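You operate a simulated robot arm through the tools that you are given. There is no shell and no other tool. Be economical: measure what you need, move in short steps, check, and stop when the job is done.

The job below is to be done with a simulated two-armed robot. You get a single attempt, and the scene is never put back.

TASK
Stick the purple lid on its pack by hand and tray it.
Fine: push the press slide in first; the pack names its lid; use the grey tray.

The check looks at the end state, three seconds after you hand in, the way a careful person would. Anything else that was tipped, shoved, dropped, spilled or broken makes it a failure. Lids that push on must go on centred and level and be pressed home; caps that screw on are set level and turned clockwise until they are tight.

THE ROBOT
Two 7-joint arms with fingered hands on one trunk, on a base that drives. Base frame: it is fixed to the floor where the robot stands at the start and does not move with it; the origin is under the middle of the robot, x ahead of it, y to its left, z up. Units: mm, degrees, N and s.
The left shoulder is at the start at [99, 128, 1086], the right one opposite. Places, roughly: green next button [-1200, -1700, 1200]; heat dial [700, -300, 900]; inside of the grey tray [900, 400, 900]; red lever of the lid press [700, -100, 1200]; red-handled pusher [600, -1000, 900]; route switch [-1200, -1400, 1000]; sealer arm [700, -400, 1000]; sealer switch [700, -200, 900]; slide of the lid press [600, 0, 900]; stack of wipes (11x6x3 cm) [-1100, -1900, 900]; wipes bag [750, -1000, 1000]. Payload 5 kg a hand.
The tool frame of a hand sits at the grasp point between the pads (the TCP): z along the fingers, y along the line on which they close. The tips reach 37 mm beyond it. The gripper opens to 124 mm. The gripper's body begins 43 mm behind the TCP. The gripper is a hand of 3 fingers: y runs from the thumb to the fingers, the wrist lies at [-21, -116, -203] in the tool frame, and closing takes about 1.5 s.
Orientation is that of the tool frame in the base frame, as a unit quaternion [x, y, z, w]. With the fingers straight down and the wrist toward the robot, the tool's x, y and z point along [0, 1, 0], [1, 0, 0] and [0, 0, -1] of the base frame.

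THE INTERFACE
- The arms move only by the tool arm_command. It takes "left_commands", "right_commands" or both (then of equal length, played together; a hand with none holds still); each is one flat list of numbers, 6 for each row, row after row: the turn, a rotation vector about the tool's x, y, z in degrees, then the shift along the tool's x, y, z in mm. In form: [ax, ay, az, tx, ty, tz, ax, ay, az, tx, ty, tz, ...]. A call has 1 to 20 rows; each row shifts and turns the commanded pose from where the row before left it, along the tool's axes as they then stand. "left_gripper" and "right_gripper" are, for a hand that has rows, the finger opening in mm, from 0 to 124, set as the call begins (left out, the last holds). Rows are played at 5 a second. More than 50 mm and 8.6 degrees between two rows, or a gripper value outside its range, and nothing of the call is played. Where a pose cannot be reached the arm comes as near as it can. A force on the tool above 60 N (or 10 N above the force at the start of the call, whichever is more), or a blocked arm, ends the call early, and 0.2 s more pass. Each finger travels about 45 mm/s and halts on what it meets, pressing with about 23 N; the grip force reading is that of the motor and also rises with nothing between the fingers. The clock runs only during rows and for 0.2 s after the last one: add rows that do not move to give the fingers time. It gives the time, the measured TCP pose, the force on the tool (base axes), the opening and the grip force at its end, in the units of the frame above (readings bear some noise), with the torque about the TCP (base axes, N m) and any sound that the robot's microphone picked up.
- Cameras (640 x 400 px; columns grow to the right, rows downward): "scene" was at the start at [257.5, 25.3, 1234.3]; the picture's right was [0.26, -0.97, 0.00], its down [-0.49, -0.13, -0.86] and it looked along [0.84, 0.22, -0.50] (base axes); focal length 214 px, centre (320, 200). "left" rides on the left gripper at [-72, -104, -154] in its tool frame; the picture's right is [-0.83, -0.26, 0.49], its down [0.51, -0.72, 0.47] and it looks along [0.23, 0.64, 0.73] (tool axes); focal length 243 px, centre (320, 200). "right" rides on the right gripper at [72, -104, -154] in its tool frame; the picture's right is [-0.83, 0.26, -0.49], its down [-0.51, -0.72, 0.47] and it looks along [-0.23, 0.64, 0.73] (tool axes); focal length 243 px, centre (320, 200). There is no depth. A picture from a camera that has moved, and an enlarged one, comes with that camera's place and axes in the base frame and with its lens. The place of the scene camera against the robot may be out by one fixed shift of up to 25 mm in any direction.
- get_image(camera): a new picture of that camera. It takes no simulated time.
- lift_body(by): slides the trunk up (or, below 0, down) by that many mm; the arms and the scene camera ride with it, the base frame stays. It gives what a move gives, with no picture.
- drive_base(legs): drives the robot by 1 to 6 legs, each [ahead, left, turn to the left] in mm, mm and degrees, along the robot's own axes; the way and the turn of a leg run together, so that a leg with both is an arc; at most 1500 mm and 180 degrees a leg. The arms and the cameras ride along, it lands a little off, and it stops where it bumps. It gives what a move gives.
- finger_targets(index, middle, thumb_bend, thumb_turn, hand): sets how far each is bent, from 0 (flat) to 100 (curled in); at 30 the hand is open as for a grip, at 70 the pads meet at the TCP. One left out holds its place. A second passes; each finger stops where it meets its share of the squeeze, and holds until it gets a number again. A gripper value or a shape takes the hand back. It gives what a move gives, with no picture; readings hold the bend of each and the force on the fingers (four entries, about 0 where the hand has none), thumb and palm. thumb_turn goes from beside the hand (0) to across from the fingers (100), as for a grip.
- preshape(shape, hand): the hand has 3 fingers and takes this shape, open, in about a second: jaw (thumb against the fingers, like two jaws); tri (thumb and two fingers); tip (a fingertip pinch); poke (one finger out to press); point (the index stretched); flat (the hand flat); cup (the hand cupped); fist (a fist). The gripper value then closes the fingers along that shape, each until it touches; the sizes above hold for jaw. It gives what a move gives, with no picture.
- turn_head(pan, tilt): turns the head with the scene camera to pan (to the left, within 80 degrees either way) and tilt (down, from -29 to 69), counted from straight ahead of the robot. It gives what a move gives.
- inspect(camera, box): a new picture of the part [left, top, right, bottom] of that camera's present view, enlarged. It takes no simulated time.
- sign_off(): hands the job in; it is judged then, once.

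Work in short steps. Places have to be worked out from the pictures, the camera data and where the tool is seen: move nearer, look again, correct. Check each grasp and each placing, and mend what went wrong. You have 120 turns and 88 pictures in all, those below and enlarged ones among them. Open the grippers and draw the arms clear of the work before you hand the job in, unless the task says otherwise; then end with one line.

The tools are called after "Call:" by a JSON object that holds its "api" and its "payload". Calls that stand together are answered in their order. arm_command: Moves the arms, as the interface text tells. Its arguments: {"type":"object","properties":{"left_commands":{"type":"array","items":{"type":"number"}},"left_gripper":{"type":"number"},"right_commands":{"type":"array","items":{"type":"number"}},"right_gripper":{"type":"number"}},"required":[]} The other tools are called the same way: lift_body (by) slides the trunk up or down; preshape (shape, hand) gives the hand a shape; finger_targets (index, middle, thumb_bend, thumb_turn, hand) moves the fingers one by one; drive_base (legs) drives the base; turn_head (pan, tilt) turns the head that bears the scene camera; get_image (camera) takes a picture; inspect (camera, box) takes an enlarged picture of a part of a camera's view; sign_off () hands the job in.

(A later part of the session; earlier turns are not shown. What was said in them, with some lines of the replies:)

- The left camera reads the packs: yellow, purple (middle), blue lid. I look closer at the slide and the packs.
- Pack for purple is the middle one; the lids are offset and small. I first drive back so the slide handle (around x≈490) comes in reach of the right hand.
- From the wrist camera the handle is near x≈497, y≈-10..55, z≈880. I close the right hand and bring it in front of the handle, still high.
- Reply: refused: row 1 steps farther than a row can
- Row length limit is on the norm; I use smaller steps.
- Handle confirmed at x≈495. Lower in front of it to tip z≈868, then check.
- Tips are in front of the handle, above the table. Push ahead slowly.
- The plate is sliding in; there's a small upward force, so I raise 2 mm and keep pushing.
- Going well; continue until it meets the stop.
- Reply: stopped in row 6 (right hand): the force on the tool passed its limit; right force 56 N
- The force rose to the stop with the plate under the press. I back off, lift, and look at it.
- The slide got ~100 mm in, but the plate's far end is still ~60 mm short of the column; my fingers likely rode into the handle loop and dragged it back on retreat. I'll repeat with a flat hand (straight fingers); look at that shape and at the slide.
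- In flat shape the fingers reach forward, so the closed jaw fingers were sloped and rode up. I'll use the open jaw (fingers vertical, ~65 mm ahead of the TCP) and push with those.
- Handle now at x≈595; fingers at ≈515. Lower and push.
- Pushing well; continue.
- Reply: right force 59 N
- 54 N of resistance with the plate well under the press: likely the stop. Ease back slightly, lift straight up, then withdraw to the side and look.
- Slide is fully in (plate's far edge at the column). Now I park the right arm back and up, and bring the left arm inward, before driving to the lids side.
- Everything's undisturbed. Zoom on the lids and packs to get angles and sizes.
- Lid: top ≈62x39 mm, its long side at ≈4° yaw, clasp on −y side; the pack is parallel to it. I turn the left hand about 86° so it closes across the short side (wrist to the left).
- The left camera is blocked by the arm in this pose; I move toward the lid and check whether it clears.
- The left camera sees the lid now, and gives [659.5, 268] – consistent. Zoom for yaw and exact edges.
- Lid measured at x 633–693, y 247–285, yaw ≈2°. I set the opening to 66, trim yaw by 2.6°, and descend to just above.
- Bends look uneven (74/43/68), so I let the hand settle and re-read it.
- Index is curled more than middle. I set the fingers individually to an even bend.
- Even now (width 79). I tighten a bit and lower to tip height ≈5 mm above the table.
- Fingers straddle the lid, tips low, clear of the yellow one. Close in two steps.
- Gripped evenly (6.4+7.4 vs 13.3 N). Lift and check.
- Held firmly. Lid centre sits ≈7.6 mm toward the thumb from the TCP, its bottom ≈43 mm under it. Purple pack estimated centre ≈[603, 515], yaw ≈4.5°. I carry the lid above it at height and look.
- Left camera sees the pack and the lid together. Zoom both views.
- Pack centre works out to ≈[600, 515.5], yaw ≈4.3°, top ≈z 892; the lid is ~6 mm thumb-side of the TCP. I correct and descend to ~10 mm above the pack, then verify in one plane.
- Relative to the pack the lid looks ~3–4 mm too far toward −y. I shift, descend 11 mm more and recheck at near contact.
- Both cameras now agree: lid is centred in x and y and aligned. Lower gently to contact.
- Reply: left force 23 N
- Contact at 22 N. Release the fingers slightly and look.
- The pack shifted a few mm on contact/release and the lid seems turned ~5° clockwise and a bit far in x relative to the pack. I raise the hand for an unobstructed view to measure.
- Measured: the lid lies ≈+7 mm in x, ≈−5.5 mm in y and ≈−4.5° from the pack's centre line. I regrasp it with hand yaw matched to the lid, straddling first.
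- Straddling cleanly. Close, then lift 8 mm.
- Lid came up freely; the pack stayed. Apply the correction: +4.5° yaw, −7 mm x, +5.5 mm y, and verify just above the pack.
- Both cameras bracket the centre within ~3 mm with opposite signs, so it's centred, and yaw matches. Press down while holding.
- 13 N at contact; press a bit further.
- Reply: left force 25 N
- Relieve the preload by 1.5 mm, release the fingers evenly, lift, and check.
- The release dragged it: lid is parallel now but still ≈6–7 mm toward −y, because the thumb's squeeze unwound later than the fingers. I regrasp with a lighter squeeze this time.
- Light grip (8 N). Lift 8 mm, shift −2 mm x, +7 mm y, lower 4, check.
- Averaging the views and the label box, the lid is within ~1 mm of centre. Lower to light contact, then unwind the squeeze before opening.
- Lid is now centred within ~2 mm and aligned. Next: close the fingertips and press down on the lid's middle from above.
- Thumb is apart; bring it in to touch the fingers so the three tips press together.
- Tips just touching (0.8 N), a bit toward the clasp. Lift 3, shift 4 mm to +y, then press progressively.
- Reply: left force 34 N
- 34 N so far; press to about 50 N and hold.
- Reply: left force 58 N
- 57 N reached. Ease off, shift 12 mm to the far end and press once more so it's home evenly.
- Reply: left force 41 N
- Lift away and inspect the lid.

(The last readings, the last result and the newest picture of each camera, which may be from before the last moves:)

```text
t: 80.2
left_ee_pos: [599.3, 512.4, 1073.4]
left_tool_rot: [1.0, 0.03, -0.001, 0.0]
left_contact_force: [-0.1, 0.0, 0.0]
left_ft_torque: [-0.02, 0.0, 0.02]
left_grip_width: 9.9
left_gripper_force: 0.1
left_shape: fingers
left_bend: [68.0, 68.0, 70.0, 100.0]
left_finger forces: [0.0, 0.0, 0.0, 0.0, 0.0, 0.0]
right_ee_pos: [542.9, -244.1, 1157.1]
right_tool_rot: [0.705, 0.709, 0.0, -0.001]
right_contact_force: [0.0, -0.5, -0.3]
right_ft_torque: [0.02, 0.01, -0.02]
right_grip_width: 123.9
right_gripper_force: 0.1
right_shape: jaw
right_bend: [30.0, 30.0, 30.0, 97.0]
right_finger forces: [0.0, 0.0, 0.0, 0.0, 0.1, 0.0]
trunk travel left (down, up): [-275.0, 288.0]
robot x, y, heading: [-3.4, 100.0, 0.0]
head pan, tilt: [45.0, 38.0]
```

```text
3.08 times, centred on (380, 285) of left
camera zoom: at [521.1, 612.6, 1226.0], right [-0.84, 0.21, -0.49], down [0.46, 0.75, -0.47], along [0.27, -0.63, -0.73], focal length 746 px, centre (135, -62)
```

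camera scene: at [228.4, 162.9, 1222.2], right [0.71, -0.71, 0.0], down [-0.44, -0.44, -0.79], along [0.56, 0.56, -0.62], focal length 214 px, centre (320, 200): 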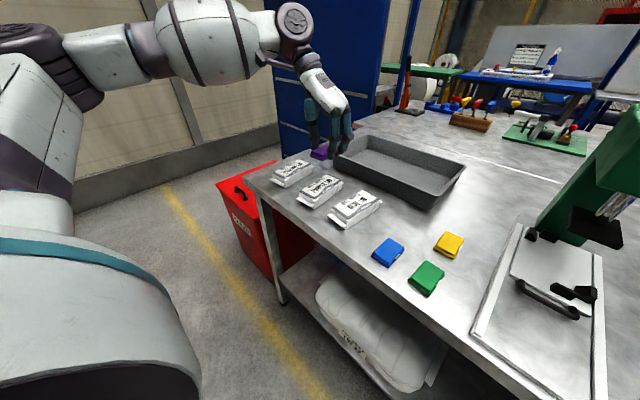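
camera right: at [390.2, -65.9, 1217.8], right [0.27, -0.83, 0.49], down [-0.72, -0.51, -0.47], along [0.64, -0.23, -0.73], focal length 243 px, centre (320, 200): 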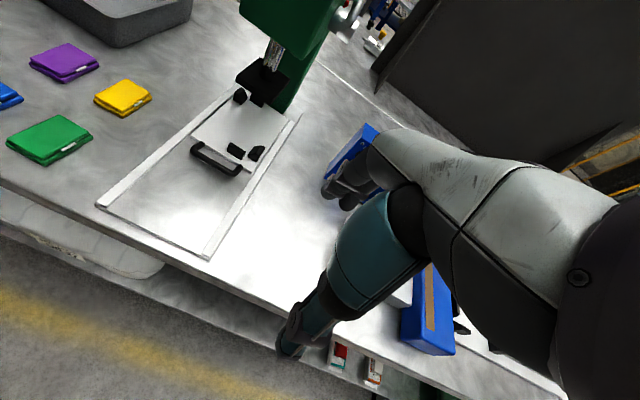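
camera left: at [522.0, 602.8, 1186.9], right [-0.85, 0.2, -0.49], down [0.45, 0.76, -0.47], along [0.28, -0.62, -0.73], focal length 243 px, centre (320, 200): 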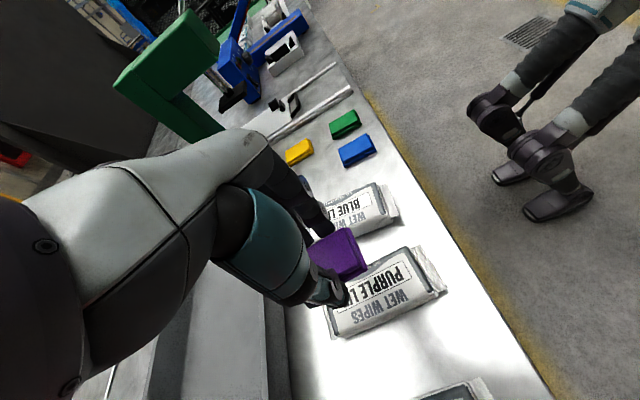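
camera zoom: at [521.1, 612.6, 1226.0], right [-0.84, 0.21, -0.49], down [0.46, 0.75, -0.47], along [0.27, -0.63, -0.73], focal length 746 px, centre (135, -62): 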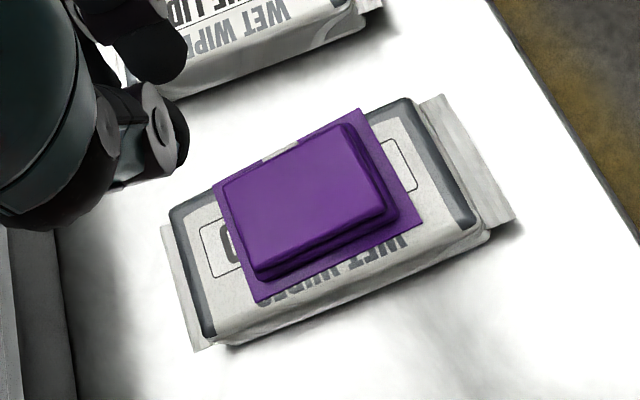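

The adhesive base is down flat, centred and level. Now grip the pack itself across its width: open evenly, descend to just above pack height and check the straddle.

Call:
{"api": "finger_targets", "payload": {"hand": "left", "index": 44, "middle": 44, "thumb_bend": 43}}

Call:
{"api": "arm_command", "payload": {"left_commands": [0, 0, 1, 2, 0, 0, 0, 0, 0, 0, 0, 40, 0, 0, 0, 0, 0, 40, 0, 0, 0, 0, 0, 30, 0, 0, 0, 0, 0, 18, 0, 0, 0, 0, 0, 0]}}

Call:
{"api": "inspect", "payload": {"camera": "left", "box": [250, 180, 450, 360]}}

Call:
{"api": "inspect", "payload": {"camera": "scene", "box": [290, 140, 370, 220]}}

```text
t: 81.2
left_ee_pos: [599.6, 514.7, 1073.1]
left_tool_rot: [1.0, 0.03, -0.001, 0.0]
left_contact_force: [-0.1, -0.9, 0.1]
left_ft_torque: [0.01, 0.0, 0.01]
left_grip_width: 87.1
left_gripper_force: 0.1
left_shape: fingers
left_bend: [44.0, 44.0, 43.0, 99.0]
left_finger forces: [0.1, 0.1, 0.0, 0.0, 0.0, 0.0]
right_ee_pos: [543.9, -242.2, 1156.8]
right_tool_rot: [0.705, 0.709, 0.0, 0.0]
right_contact_force: [-0.4, -0.7, -0.1]
right_ft_torque: [0.01, -0.02, 0.01]
right_grip_width: 124.0
right_gripper_force: 0.0
right_shape: jaw
right_bend: [30.0, 30.0, 30.0, 97.0]
right_finger forces: [0.0, 0.0, 0.0, 0.0, 0.0, 0.0]
trunk travel left (down, up): [-275.0, 288.0]
robot x, y, heading: [-4.4, 102.4, 0.1]
head pan, tilt: [45.0, 38.0]
```

```text
t: 82.6
left_ee_pos: [601.3, 516.7, 946.4]
left_tool_rot: [1.0, 0.021, -0.001, 0.0]
left_contact_force: [-0.1, 0.4, -0.3]
left_ft_torque: [0.0, 0.01, -0.01]
left_grip_width: 87.0
left_gripper_force: 0.0
left_shape: fingers
left_bend: [44.0, 44.0, 43.0, 99.0]
left_finger forces: [0.0, 0.0, 0.0, 0.1, 0.0, 0.1]
right_ee_pos: [542.0, -243.3, 1157.6]
right_tool_rot: [0.705, 0.709, 0.001, -0.001]
right_contact_force: [-0.7, 0.2, -0.2]
right_ft_torque: [0.0, 0.0, 0.0]
right_grip_width: 123.9
right_gripper_force: 0.2
right_shape: jaw
right_bend: [30.0, 30.0, 30.0, 97.0]
right_finger forces: [0.0, 0.0, 0.0, 0.1, 0.0, 0.0]
trunk travel left (down, up): [-275.0, 288.0]
robot x, y, heading: [-3.3, 100.3, 0.0]
head pan, tilt: [45.0, 38.0]
```

```text
2.22 times, centred on (350, 270) of left
camera zoom: at [523.7, 614.7, 1098.2], right [-0.84, 0.23, -0.49], down [0.48, 0.74, -0.47], along [0.26, -0.63, -0.73], focal length 539 px, centre (253, 44)
```

zoom: 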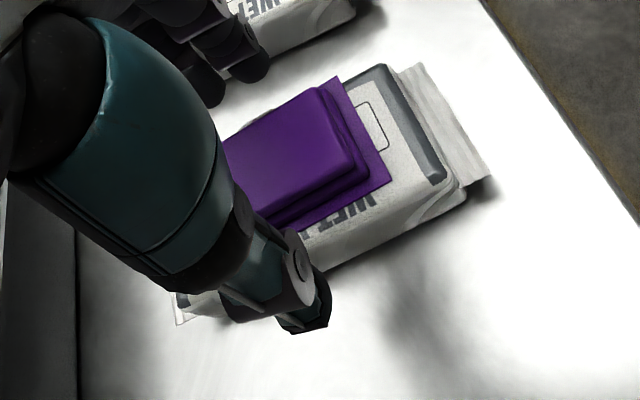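

```text
5.00 times, centred on (330, 180) of scene
camera zoom: at [228.2, 162.8, 1222.2], right [0.71, -0.71, 0.0], down [-0.43, -0.44, -0.79], along [0.56, 0.56, -0.62], focal length 1072 px, centre (270, 300)
```

zoom: 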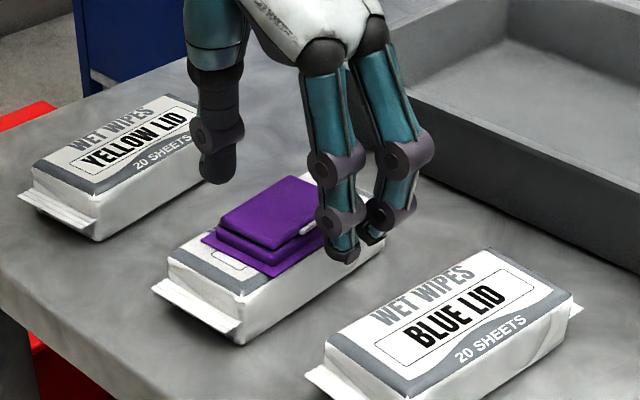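

Clearances look fine on both sides. Descend to TCP z≈908 and close gently.

Call:
{"api": "arm_command", "payload": {"left_commands": [0, 0, 0, 0, 0, 13, 0, 0, 0, 0, 0, 13, 0, 0, 0, 0, 0, 12, 0, 0, 0, 0, 0, 0]}}

Call:
{"api": "finger_targets", "payload": {"hand": "left", "index": 52, "middle": 52, "thumb_bend": 49}}

Call:
{"api": "finger_targets", "payload": {"hand": "left", "index": 60, "middle": 60, "thumb_bend": 57}}

```text
t: 83.6
left_ee_pos: [600.0, 514.6, 907.7]
left_tool_rot: [1.0, 0.021, 0.0, 0.0]
left_contact_force: [-0.8, -1.1, 0.3]
left_ft_torque: [-0.02, 0.02, -0.02]
left_grip_width: 87.1
left_gripper_force: 0.1
left_shape: fingers
left_bend: [44.0, 44.0, 43.0, 99.0]
left_finger forces: [0.1, 0.0, 0.1, 0.1, 0.0, 0.0]
right_ee_pos: [543.4, -242.8, 1157.4]
right_tool_rot: [0.706, 0.708, 0.0, 0.0]
right_contact_force: [-0.3, 0.7, 0.6]
right_ft_torque: [0.0, 0.0, 0.01]
right_grip_width: 123.9
right_gripper_force: 0.1
right_shape: jaw
right_bend: [30.0, 30.0, 30.0, 97.0]
right_finger forces: [0.0, 0.1, 0.0, 0.1, 0.1, 0.2]
trunk travel left (down, up): [-275.0, 288.0]
robot x, y, heading: [-3.6, 99.6, 0.1]
head pan, tilt: [45.0, 38.0]
```

```text
t: 84.6
left_ee_pos: [600.3, 514.3, 907.6]
left_tool_rot: [1.0, 0.022, 0.0, 0.0]
left_contact_force: [-0.5, -0.9, -0.4]
left_ft_torque: [-0.01, -0.05, 0.0]
left_grip_width: 68.4
left_gripper_force: 1.4
left_shape: fingers
left_bend: [51.0, 51.0, 48.0, 100.0]
left_finger forces: [0.7, 0.7, 0.1, 0.1, 1.1, 0.1]
right_ee_pos: [543.4, -242.6, 1157.1]
right_tool_rot: [0.706, 0.708, 0.0, -0.001]
right_contact_force: [0.5, -0.8, 0.6]
right_ft_torque: [0.03, -0.02, 0.0]
right_grip_width: 124.0
right_gripper_force: 0.1
right_shape: jaw
right_bend: [30.0, 30.0, 30.0, 97.0]
right_finger forces: [0.0, 0.1, 0.1, 0.0, 0.0, 0.1]
trunk travel left (down, up): [-275.0, 288.0]
robot x, y, heading: [-3.1, 98.8, -0.1]
head pan, tilt: [45.0, 38.0]
```

```text
t: 85.6
left_ee_pos: [601.6, 514.1, 908.4]
left_tool_rot: [1.0, 0.021, 0.0, 0.0]
left_contact_force: [-0.3, -0.6, 1.7]
left_ft_torque: [-0.06, -0.06, -0.03]
left_grip_width: 65.5
left_gripper_force: 12.5
left_shape: fingers
left_bend: [54.0, 55.0, 49.0, 100.0]
left_finger forces: [6.1, 6.7, 0.0, 0.0, 12.2, 0.1]
right_ee_pos: [542.3, -242.9, 1157.3]
right_tool_rot: [0.705, 0.709, -0.001, -0.001]
right_contact_force: [-0.3, -0.4, 0.7]
right_ft_torque: [0.02, 0.04, -0.01]
right_grip_width: 123.8
right_gripper_force: 0.0
right_shape: jaw
right_bend: [30.0, 30.0, 30.0, 97.0]
right_finger forces: [0.1, 0.0, 0.0, 0.0, 0.0, 0.0]
trunk travel left (down, up): [-275.0, 288.0]
robot x, y, heading: [-3.1, 97.1, 0.2]
head pan, tilt: [45.0, 38.0]
```

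Balanced grip at 12 N. A bit more squeeze, then lift and check.

Call:
{"api": "finger_targets", "payload": {"hand": "left", "index": 64, "middle": 64, "thumb_bend": 60}}

Call:
{"api": "arm_command", "payload": {"left_commands": [0, 0, 0, 0, 0, -5, 0, 0, 0, 0, 0, -15, 0, 0, 0, 0, 0, -25, 0, 0, 0, 0, 0, -35, 0, 0, 0, 0, 0, -35, 0, 0, 0, 0, 0, -35, 0, 0, 0, 0, 0, 0]}}

Call:
{"api": "get_image", "payload": {"camera": "scene"}}

```text
t: 86.6
left_ee_pos: [600.1, 514.6, 907.4]
left_tool_rot: [1.0, 0.022, 0.0, 0.0]
left_contact_force: [0.9, -0.5, 2.0]
left_ft_torque: [-0.13, -0.06, -0.01]
left_grip_width: 65.3
left_gripper_force: 18.3
left_shape: fingers
left_bend: [55.0, 57.0, 50.0, 100.0]
left_finger forces: [9.6, 9.5, 0.1, 0.0, 18.7, 0.0]
right_ee_pos: [543.0, -243.7, 1157.0]
right_tool_rot: [0.705, 0.709, 0.001, -0.001]
right_contact_force: [0.1, 0.2, -0.4]
right_ft_torque: [-0.01, -0.02, 0.03]
right_grip_width: 124.1
right_gripper_force: 0.0
right_shape: jaw
right_bend: [30.0, 30.0, 30.0, 97.0]
right_finger forces: [0.0, 0.0, 0.0, 0.0, 0.0, 0.0]
trunk travel left (down, up): [-275.0, 288.0]
robot x, y, heading: [-5.7, 97.4, 0.2]
head pan, tilt: [45.0, 38.0]
```

```text
t: 88.2
left_ee_pos: [600.2, 515.2, 1057.6]
left_tool_rot: [1.0, 0.022, -0.001, 0.0]
left_contact_force: [-0.1, 0.0, -1.0]
left_ft_torque: [-0.04, 0.05, 0.02]
left_grip_width: 65.0
left_gripper_force: 18.5
left_shape: fingers
left_bend: [55.0, 57.0, 50.0, 100.0]
left_finger forces: [9.4, 8.9, 0.0, 0.1, 18.5, 0.1]
right_ee_pos: [545.2, -241.7, 1157.5]
right_tool_rot: [0.705, 0.709, -0.001, 0.0]
right_contact_force: [-0.3, -0.3, -0.4]
right_ft_torque: [0.0, 0.03, -0.01]
right_grip_width: 123.9
right_gripper_force: 0.0
right_shape: jaw
right_bend: [30.0, 30.0, 30.0, 97.0]
right_finger forces: [0.0, 0.0, 0.0, 0.0, 0.0, 0.0]
trunk travel left (down, up): [-275.0, 288.0]
robot x, y, heading: [-0.6, 99.4, -0.1]
head pan, tilt: [45.0, 38.0]
```

```text
7 pictures are left
camera scene: at [228.7, 163.5, 1222.0], right [0.71, -0.71, 0.0], down [-0.44, -0.44, -0.79], along [0.56, 0.56, -0.62], focal length 214 px, centre (320, 200)
```

scene: 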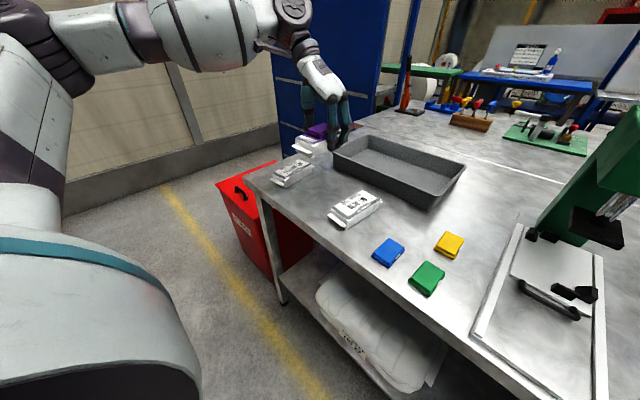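

Pack with lid is held securely; neighbours undisturbed. Turn the hand 90° back (pack lies along the tray's length) and carry it over the tray centre ≈[852, 430].

Call:
{"api": "arm_command", "payload": {"left_commands": [0, 0, -8.2, 0, 0, 0, 0, 0, -8.2, 0, 0, 0, 0, 0, -8.2, 0, 0, 0, 0, 0, -8.2, 0, 0, 0, 0, 0, -8.2, 0, 0, 0, 0, 0, -8.2, 0, 0, 0, 0, 0, -8.2, 0, 0, 0, 0, 0, -8.2, 0, 0, 0, 0, 0, -8.2, 0, 0, 0, 0, 0, -8.2, 0, 0, 0, 0, 0, -5.5, 0, 0, 0, 0, 0, 0, 0, 0, 0]}}

Call:
{"api": "arm_command", "payload": {"left_commands": [0, 0, 0, -13.7, 35.4, 0, 0, 0, 0, -13.7, 35.4, 0, 0, 0, 0, -13.7, 35.4, 0, 0, 0, 0, -13.7, 35.4, 0, 0, 0, 0, -13.7, 35.4, 0, 0, 0, 0, -13.7, 35.4, 0, 0, 0, 0, -13.7, 35.4, 0, 0, 0, 0, 0, 0, 0]}}

Call:
{"api": "turn_head", "payload": {"pan": 25, "tilt": 35}}

Call:
{"api": "get_image", "payload": {"camera": "scene"}}

Call:
{"api": "get_image", "payload": {"camera": "left"}}

```text
t: 90.8
left_ee_pos: [600.5, 515.0, 1057.7]
left_tool_rot: [0.707, 0.708, -0.001, 0.0]
left_contact_force: [0.4, 0.1, -1.0]
left_ft_torque: [0.05, -0.03, 0.0]
left_grip_width: 65.0
left_gripper_force: 18.8
left_shape: fingers
left_bend: [55.0, 57.0, 50.0, 100.0]
left_finger forces: [9.2, 8.9, 0.1, 0.1, 18.3, 0.0]
right_ee_pos: [543.6, -242.6, 1158.2]
right_tool_rot: [0.706, 0.709, 0.0, -0.001]
right_contact_force: [-0.6, -0.6, 0.4]
right_ft_torque: [0.0, 0.0, 0.03]
right_grip_width: 123.9
right_gripper_force: 0.0
right_shape: jaw
right_bend: [30.0, 30.0, 30.0, 97.0]
right_finger forces: [0.0, 0.0, 0.0, 0.0, 0.1, 0.0]
trunk travel left (down, up): [-275.0, 288.0]
robot x, y, heading: [-4.4, 98.8, 0.1]
head pan, tilt: [45.0, 38.0]
```

```text
t: 92.6
left_ee_pos: [849.0, 420.2, 1056.8]
left_tool_rot: [0.707, 0.707, 0.001, 0.001]
left_contact_force: [0.4, -1.0, -1.1]
left_ft_torque: [-0.02, -0.02, 0.01]
left_grip_width: 64.6
left_gripper_force: 18.3
left_shape: fingers
left_bend: [55.0, 57.0, 50.0, 100.0]
left_finger forces: [9.2, 8.7, 0.0, 0.0, 18.4, 0.0]
right_ee_pos: [542.4, -242.1, 1157.0]
right_tool_rot: [0.705, 0.709, 0.0, 0.0]
right_contact_force: [-0.4, 0.0, 0.3]
right_ft_torque: [0.0, -0.01, 0.0]
right_grip_width: 124.0
right_gripper_force: 0.0
right_shape: jaw
right_bend: [30.0, 30.0, 30.0, 97.0]
right_finger forces: [0.1, 0.0, 0.0, 0.0, 0.0, 0.0]
trunk travel left (down, up): [-275.0, 288.0]
robot x, y, heading: [-4.6, 101.5, 0.1]
head pan, tilt: [45.0, 38.0]
```

```text
t: 93.4
left_ee_pos: [849.7, 418.3, 1057.5]
left_tool_rot: [0.707, 0.707, 0.0, 0.0]
left_contact_force: [0.2, -0.7, -1.0]
left_ft_torque: [-0.01, -0.01, 0.01]
left_grip_width: 64.9
left_gripper_force: 18.0
left_shape: fingers
left_bend: [55.0, 57.0, 50.0, 100.0]
left_finger forces: [9.3, 8.6, 0.1, 0.0, 18.3, 0.0]
right_ee_pos: [542.3, -243.1, 1157.5]
right_tool_rot: [0.705, 0.709, -0.001, 0.0]
right_contact_force: [0.0, 0.0, -0.8]
right_ft_torque: [0.0, -0.01, -0.01]
right_grip_width: 123.9
right_gripper_force: 0.1
right_shape: jaw
right_bend: [30.0, 30.0, 30.0, 97.0]
right_finger forces: [0.0, 0.1, 0.0, 0.1, 0.1, 0.0]
trunk travel left (down, up): [-275.0, 288.0]
robot x, y, heading: [-0.9, 100.8, 0.2]
head pan, tilt: [25.0, 35.0]
```

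```text
6 pictures are left
camera scene: at [247.5, 139.2, 1226.6], right [0.42, -0.91, 0.0], down [-0.52, -0.24, -0.82], along [0.74, 0.35, -0.57], focal length 214 px, centre (320, 200)
```

scene: 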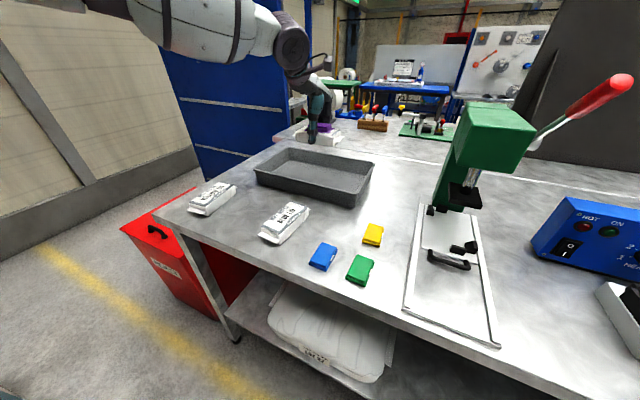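

```text
5 pictures are left
camera left: at [745.5, 344.9, 1210.2], right [-0.26, -0.83, -0.49], down [-0.72, 0.51, -0.47], along [0.64, 0.23, -0.73], focal length 243 px, centre (320, 200)
```

left: 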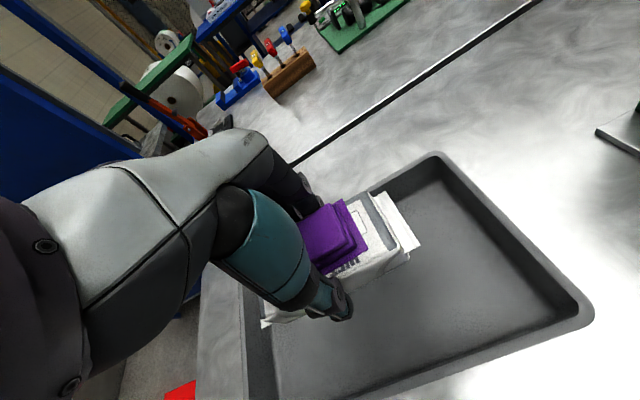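

The pack is over the tray; the tray inner spans x≈770–950. Shift 10 mm further in x and lower into it, ending slowly.

Call:
{"api": "arm_command", "payload": {"left_commands": [0, 0, 0, 0, 10, 0, 0, 0, 0, 0, 0, 35, 0, 0, 0, 0, 0, 35, 0, 0, 0, 0, 0, 30, 0, 0, 0, 0, 0, 20, 0, 0, 0, 0, 0, 12, 0, 0, 0, 0, 0, 0]}}

Call:
{"api": "arm_command", "payload": {"left_commands": [0, 0, 0, 0, 0, 3, 0, 0, 0, 0, 0, 3, 0, 0, 0, 0, 0, 2, 0, 0, 0, 0, 0, 0]}}

```text
t: 95.0
left_ee_pos: [857.3, 419.2, 926.7]
left_tool_rot: [0.707, 0.707, 0.0, 0.0]
left_contact_force: [0.8, -0.3, -0.3]
left_ft_torque: [-0.01, 0.01, -0.02]
left_grip_width: 64.8
left_gripper_force: 17.9
left_shape: fingers
left_bend: [55.0, 57.0, 50.0, 100.0]
left_finger forces: [9.1, 8.7, 0.0, 0.0, 18.4, 0.1]
right_ee_pos: [543.6, -242.4, 1158.3]
right_tool_rot: [0.705, 0.709, -0.001, 0.0]
right_contact_force: [0.4, -0.5, -0.8]
right_ft_torque: [-0.01, -0.02, 0.02]
right_grip_width: 123.9
right_gripper_force: 0.0
right_shape: jaw
right_bend: [30.0, 30.0, 30.0, 97.0]
right_finger forces: [0.1, 0.0, 0.0, 0.1, 0.1, 0.0]
trunk travel left (down, up): [-275.0, 288.0]
robot x, y, heading: [-1.0, 102.8, 0.2]
head pan, tilt: [25.0, 35.0]
```

```text
t: 96.0
left_ee_pos: [857.6, 419.8, 917.3]
left_tool_rot: [0.707, 0.707, 0.0, 0.0]
left_contact_force: [0.5, -0.4, -1.3]
left_ft_torque: [0.01, -0.01, 0.0]
left_grip_width: 64.9
left_gripper_force: 18.4
left_shape: fingers
left_bend: [55.0, 57.0, 50.0, 100.0]
left_finger forces: [9.1, 8.7, 0.0, 0.0, 18.4, 0.1]
right_ee_pos: [543.0, -242.6, 1157.8]
right_tool_rot: [0.705, 0.709, 0.0, 0.0]
right_contact_force: [-0.2, -0.6, -0.9]
right_ft_torque: [0.01, 0.0, 0.0]
right_grip_width: 123.9
right_gripper_force: 0.2
right_shape: jaw
right_bend: [30.0, 30.0, 30.0, 97.0]
right_finger forces: [0.0, 0.0, 0.1, 0.0, 0.0, 0.0]
trunk travel left (down, up): [-275.0, 288.0]
robot x, y, heading: [-4.4, 97.8, 0.2]
head pan, tilt: [25.0, 35.0]
```

No contact yet; continue in 1–2 mm steps.

Call:
{"api": "arm_command", "payload": {"left_commands": [0, 0, 0, 0, 0, 2, 0, 0, 0, 0, 0, 1.5, 0, 0, 0, 0, 0, 1.5, 0, 0, 0, 0, 0, 0]}}

```text
t: 97.0
left_ee_pos: [858.0, 418.3, 912.1]
left_tool_rot: [0.708, 0.707, 0.0, 0.001]
left_contact_force: [0.9, 0.4, 0.3]
left_ft_torque: [0.08, -0.05, 0.02]
left_grip_width: 64.8
left_gripper_force: 18.1
left_shape: fingers
left_bend: [55.0, 57.0, 50.0, 100.0]
left_finger forces: [9.0, 9.2, 0.0, 0.0, 18.6, 0.1]
right_ee_pos: [542.0, -242.6, 1157.0]
right_tool_rot: [0.705, 0.709, -0.001, -0.001]
right_contact_force: [-0.1, 0.1, -0.2]
right_ft_torque: [0.02, 0.04, 0.04]
right_grip_width: 124.0
right_gripper_force: 0.1
right_shape: jaw
right_bend: [30.0, 30.0, 30.0, 97.0]
right_finger forces: [0.1, 0.0, 0.1, 0.1, 0.1, 0.1]
trunk travel left (down, up): [-275.0, 288.0]
robot x, y, heading: [-4.1, 101.0, 0.0]
head pan, tilt: [25.0, 35.0]
```

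Just touching. One more millimetre, then unwind the squeeze and open in steps.

Call:
{"api": "arm_command", "payload": {"left_commands": [0, 0, 0, 0, 0, 1, 0, 0, 0, 0, 0, 0]}}

Call:
{"api": "finger_targets", "payload": {"hand": "left", "index": 54, "middle": 55, "thumb_bend": 50}}

Call:
{"api": "finger_targets", "payload": {"hand": "left", "index": 50, "middle": 51, "thumb_bend": 46}}

Call:
{"api": "finger_targets", "payload": {"hand": "left", "index": 43, "middle": 43, "thumb_bend": 42}}

Call:
{"api": "inspect", "payload": {"camera": "scene", "box": [240, 110, 390, 220]}}

```text
t: 97.6
left_ee_pos: [858.3, 419.3, 913.3]
left_tool_rot: [0.707, 0.707, 0.0, 0.001]
left_contact_force: [-0.4, -0.5, 3.0]
left_ft_torque: [0.07, -0.11, -0.01]
left_grip_width: 65.1
left_gripper_force: 18.8
left_shape: fingers
left_bend: [55.0, 57.0, 50.0, 100.0]
left_finger forces: [9.2, 8.9, 0.0, 0.1, 19.2, 0.0]
right_ee_pos: [542.4, -242.3, 1157.9]
right_tool_rot: [0.705, 0.709, 0.001, -0.001]
right_contact_force: [-0.9, 0.0, 0.8]
right_ft_torque: [0.01, 0.01, -0.04]
right_grip_width: 123.9
right_gripper_force: 0.0
right_shape: jaw
right_bend: [30.0, 30.0, 30.0, 97.0]
right_finger forces: [0.0, 0.0, 0.0, 0.0, 0.0, 0.0]
trunk travel left (down, up): [-275.0, 288.0]
robot x, y, heading: [-3.2, 99.1, -0.1]
head pan, tilt: [25.0, 35.0]
```

```text
t: 98.6
left_ee_pos: [858.6, 418.9, 913.3]
left_tool_rot: [0.707, 0.707, 0.0, 0.0]
left_contact_force: [-0.1, -0.3, 1.8]
left_ft_torque: [-0.01, -0.02, -0.03]
left_grip_width: 67.8
left_gripper_force: 4.1
left_shape: fingers
left_bend: [53.0, 54.0, 48.0, 100.0]
left_finger forces: [1.3, 1.8, 0.0, 0.1, 4.9, 0.0]
right_ee_pos: [542.8, -242.8, 1156.4]
right_tool_rot: [0.705, 0.709, -0.001, -0.001]
right_contact_force: [-0.6, 0.8, -0.3]
right_ft_torque: [0.0, 0.01, 0.0]
right_grip_width: 123.9
right_gripper_force: 0.0
right_shape: jaw
right_bend: [30.0, 30.0, 30.0, 97.0]
right_finger forces: [0.1, 0.0, 0.1, 0.0, 0.1, 0.0]
trunk travel left (down, up): [-275.0, 288.0]
robot x, y, heading: [-2.7, 98.4, 0.2]
head pan, tilt: [25.0, 35.0]
```

```text
t: 99.6
left_ee_pos: [857.3, 419.9, 911.4]
left_tool_rot: [0.707, 0.707, 0.0, -0.001]
left_contact_force: [-1.0, 1.0, 0.7]
left_ft_torque: [-0.04, 0.02, 0.0]
left_grip_width: 73.7
left_gripper_force: 0.7
left_shape: fingers
left_bend: [50.0, 51.0, 46.0, 100.0]
left_finger forces: [0.0, 0.0, 0.1, 0.0, 0.8, 0.1]
right_ee_pos: [543.1, -242.4, 1157.0]
right_tool_rot: [0.706, 0.709, 0.0, 0.0]
right_contact_force: [-0.3, 0.1, -0.5]
right_ft_torque: [0.0, 0.04, 0.02]
right_grip_width: 124.0
right_gripper_force: 0.1
right_shape: jaw
right_bend: [30.0, 30.0, 30.0, 97.0]
right_finger forces: [0.1, 0.1, 0.0, 0.0, 0.0, 0.0]
trunk travel left (down, up): [-275.0, 288.0]
robot x, y, heading: [0.1, 96.7, 0.0]
head pan, tilt: [25.0, 35.0]
```

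```text
t: 100.6
left_ee_pos: [857.8, 419.3, 912.7]
left_tool_rot: [0.708, 0.706, 0.001, 0.001]
left_contact_force: [0.3, -0.9, -0.1]
left_ft_torque: [-0.03, 0.01, -0.01]
left_grip_width: 90.2
left_gripper_force: 0.0
left_shape: fingers
left_bend: [43.0, 43.0, 42.0, 99.0]
left_finger forces: [0.1, 0.1, 0.1, 0.0, 0.0, 0.0]
right_ee_pos: [543.5, -242.3, 1157.2]
right_tool_rot: [0.705, 0.709, -0.001, -0.001]
right_contact_force: [0.0, -0.2, -0.7]
right_ft_torque: [0.0, 0.0, 0.03]
right_grip_width: 123.8
right_gripper_force: 0.0
right_shape: jaw
right_bend: [30.0, 30.0, 30.0, 97.0]
right_finger forces: [0.1, 0.1, 0.1, 0.0, 0.0, 0.0]
trunk travel left (down, up): [-275.0, 288.0]
robot x, y, heading: [-3.8, 100.5, -0.2]
head pan, tilt: [25.0, 35.0]
```

```text
3.64 times, centred on (315, 165) of scene
camera zoom: at [247.2, 139.2, 1226.7], right [0.42, -0.91, 0.0], down [-0.52, -0.24, -0.82], along [0.74, 0.35, -0.57], focal length 780 px, centre (338, 327)
```

zoom: 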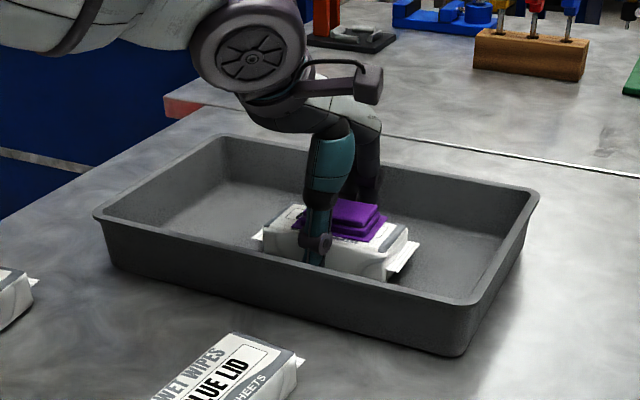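

Pack rests flat inside the tray and is released. Lift the hand straight up and withdraw it toward the robot, then check.

Call:
{"api": "arm_command", "payload": {"left_commands": [0, 0, 0, 0, 0, -20, 0, 0, 0, 0, 0, -35, 0, 0, 0, 0, 0, -40, 0, 0, 0, 0, 0, -40, 0, 0, 0, 0, 0, -40, 0, 0, 0, 0, 0, -40, 0, 0, 0, 20, -35, -20, 0, 0, 0, 20, -40, 0, 0, 0, 0, 20, -40, 0, 0, 0, 0, 20, -40, 0, 0, 0, 0, 20, -40, 0, 0, 0, 0, 20, -40, 0, 0, 0, 0, 0, -40, 0, 0, 0, 0, 0, 0, 0], "left_gripper": 124}}

Call:
{"api": "get_image", "payload": {"camera": "scene"}}

Call:
{"api": "inspect", "payload": {"camera": "scene", "box": [250, 130, 390, 220]}}

```text
t: 103.6
left_ee_pos: [584.0, 538.3, 1146.8]
left_tool_rot: [0.708, 0.706, 0.0, -0.001]
left_contact_force: [0.4, 0.3, 0.5]
left_ft_torque: [0.05, 0.02, 0.01]
left_grip_width: 123.7
left_gripper_force: 0.0
left_shape: jaw
left_bend: [30.0, 30.0, 30.0, 98.0]
left_finger forces: [0.0, 0.0, 0.1, 0.0, 0.0, 0.0]
right_ee_pos: [543.8, -243.0, 1156.8]
right_tool_rot: [0.706, 0.708, 0.0, -0.001]
right_contact_force: [0.6, -1.1, 0.2]
right_ft_torque: [0.04, 0.01, -0.01]
right_grip_width: 124.1
right_gripper_force: 0.0
right_shape: jaw
right_bend: [30.0, 30.0, 30.0, 97.0]
right_finger forces: [0.0, 0.0, 0.0, 0.1, 0.0, 0.0]
trunk travel left (down, up): [-275.0, 288.0]
robot x, y, heading: [-1.4, 99.4, -0.0]
head pan, tilt: [25.0, 35.0]
```

```text
3 pictures are left
camera scene: at [248.0, 138.4, 1226.6], right [0.42, -0.91, 0.0], down [-0.52, -0.24, -0.82], along [0.74, 0.35, -0.57], focal length 214 px, centre (320, 200)
```

scene: 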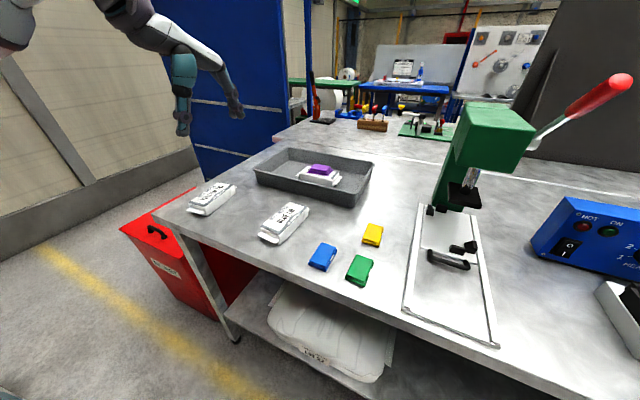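

```text
4.44 times, centred on (320, 175) of scene
camera zoom: at [248.0, 138.4, 1226.6], right [0.42, -0.91, 0.0], down [-0.52, -0.24, -0.82], along [0.74, 0.35, -0.57], focal length 953 px, centre (320, 311)
```

zoom: 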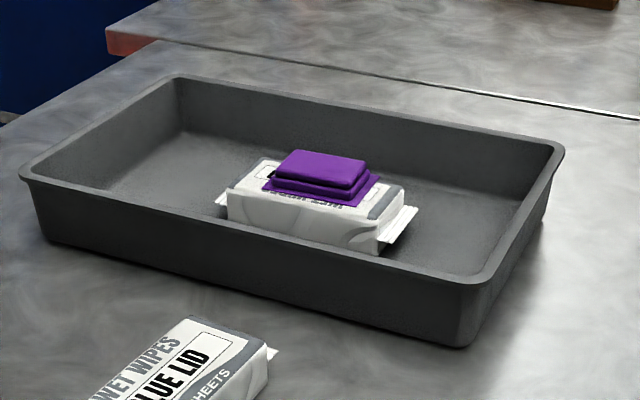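

The lidded pack lies flat in the grey tray, the slide is in, the other items are where they were, and both hands are open and clear. I hand in.

Call:
{"api": "sign_off", "payload": {}}

```text
The job is handed in.
```

I pushed the press slide in first. The purple lid is stuck level and centred to about 2 mm on the purple-lid pack, and the pack lies flat in the grey tray, with nothing else disturbed in the last pictures.
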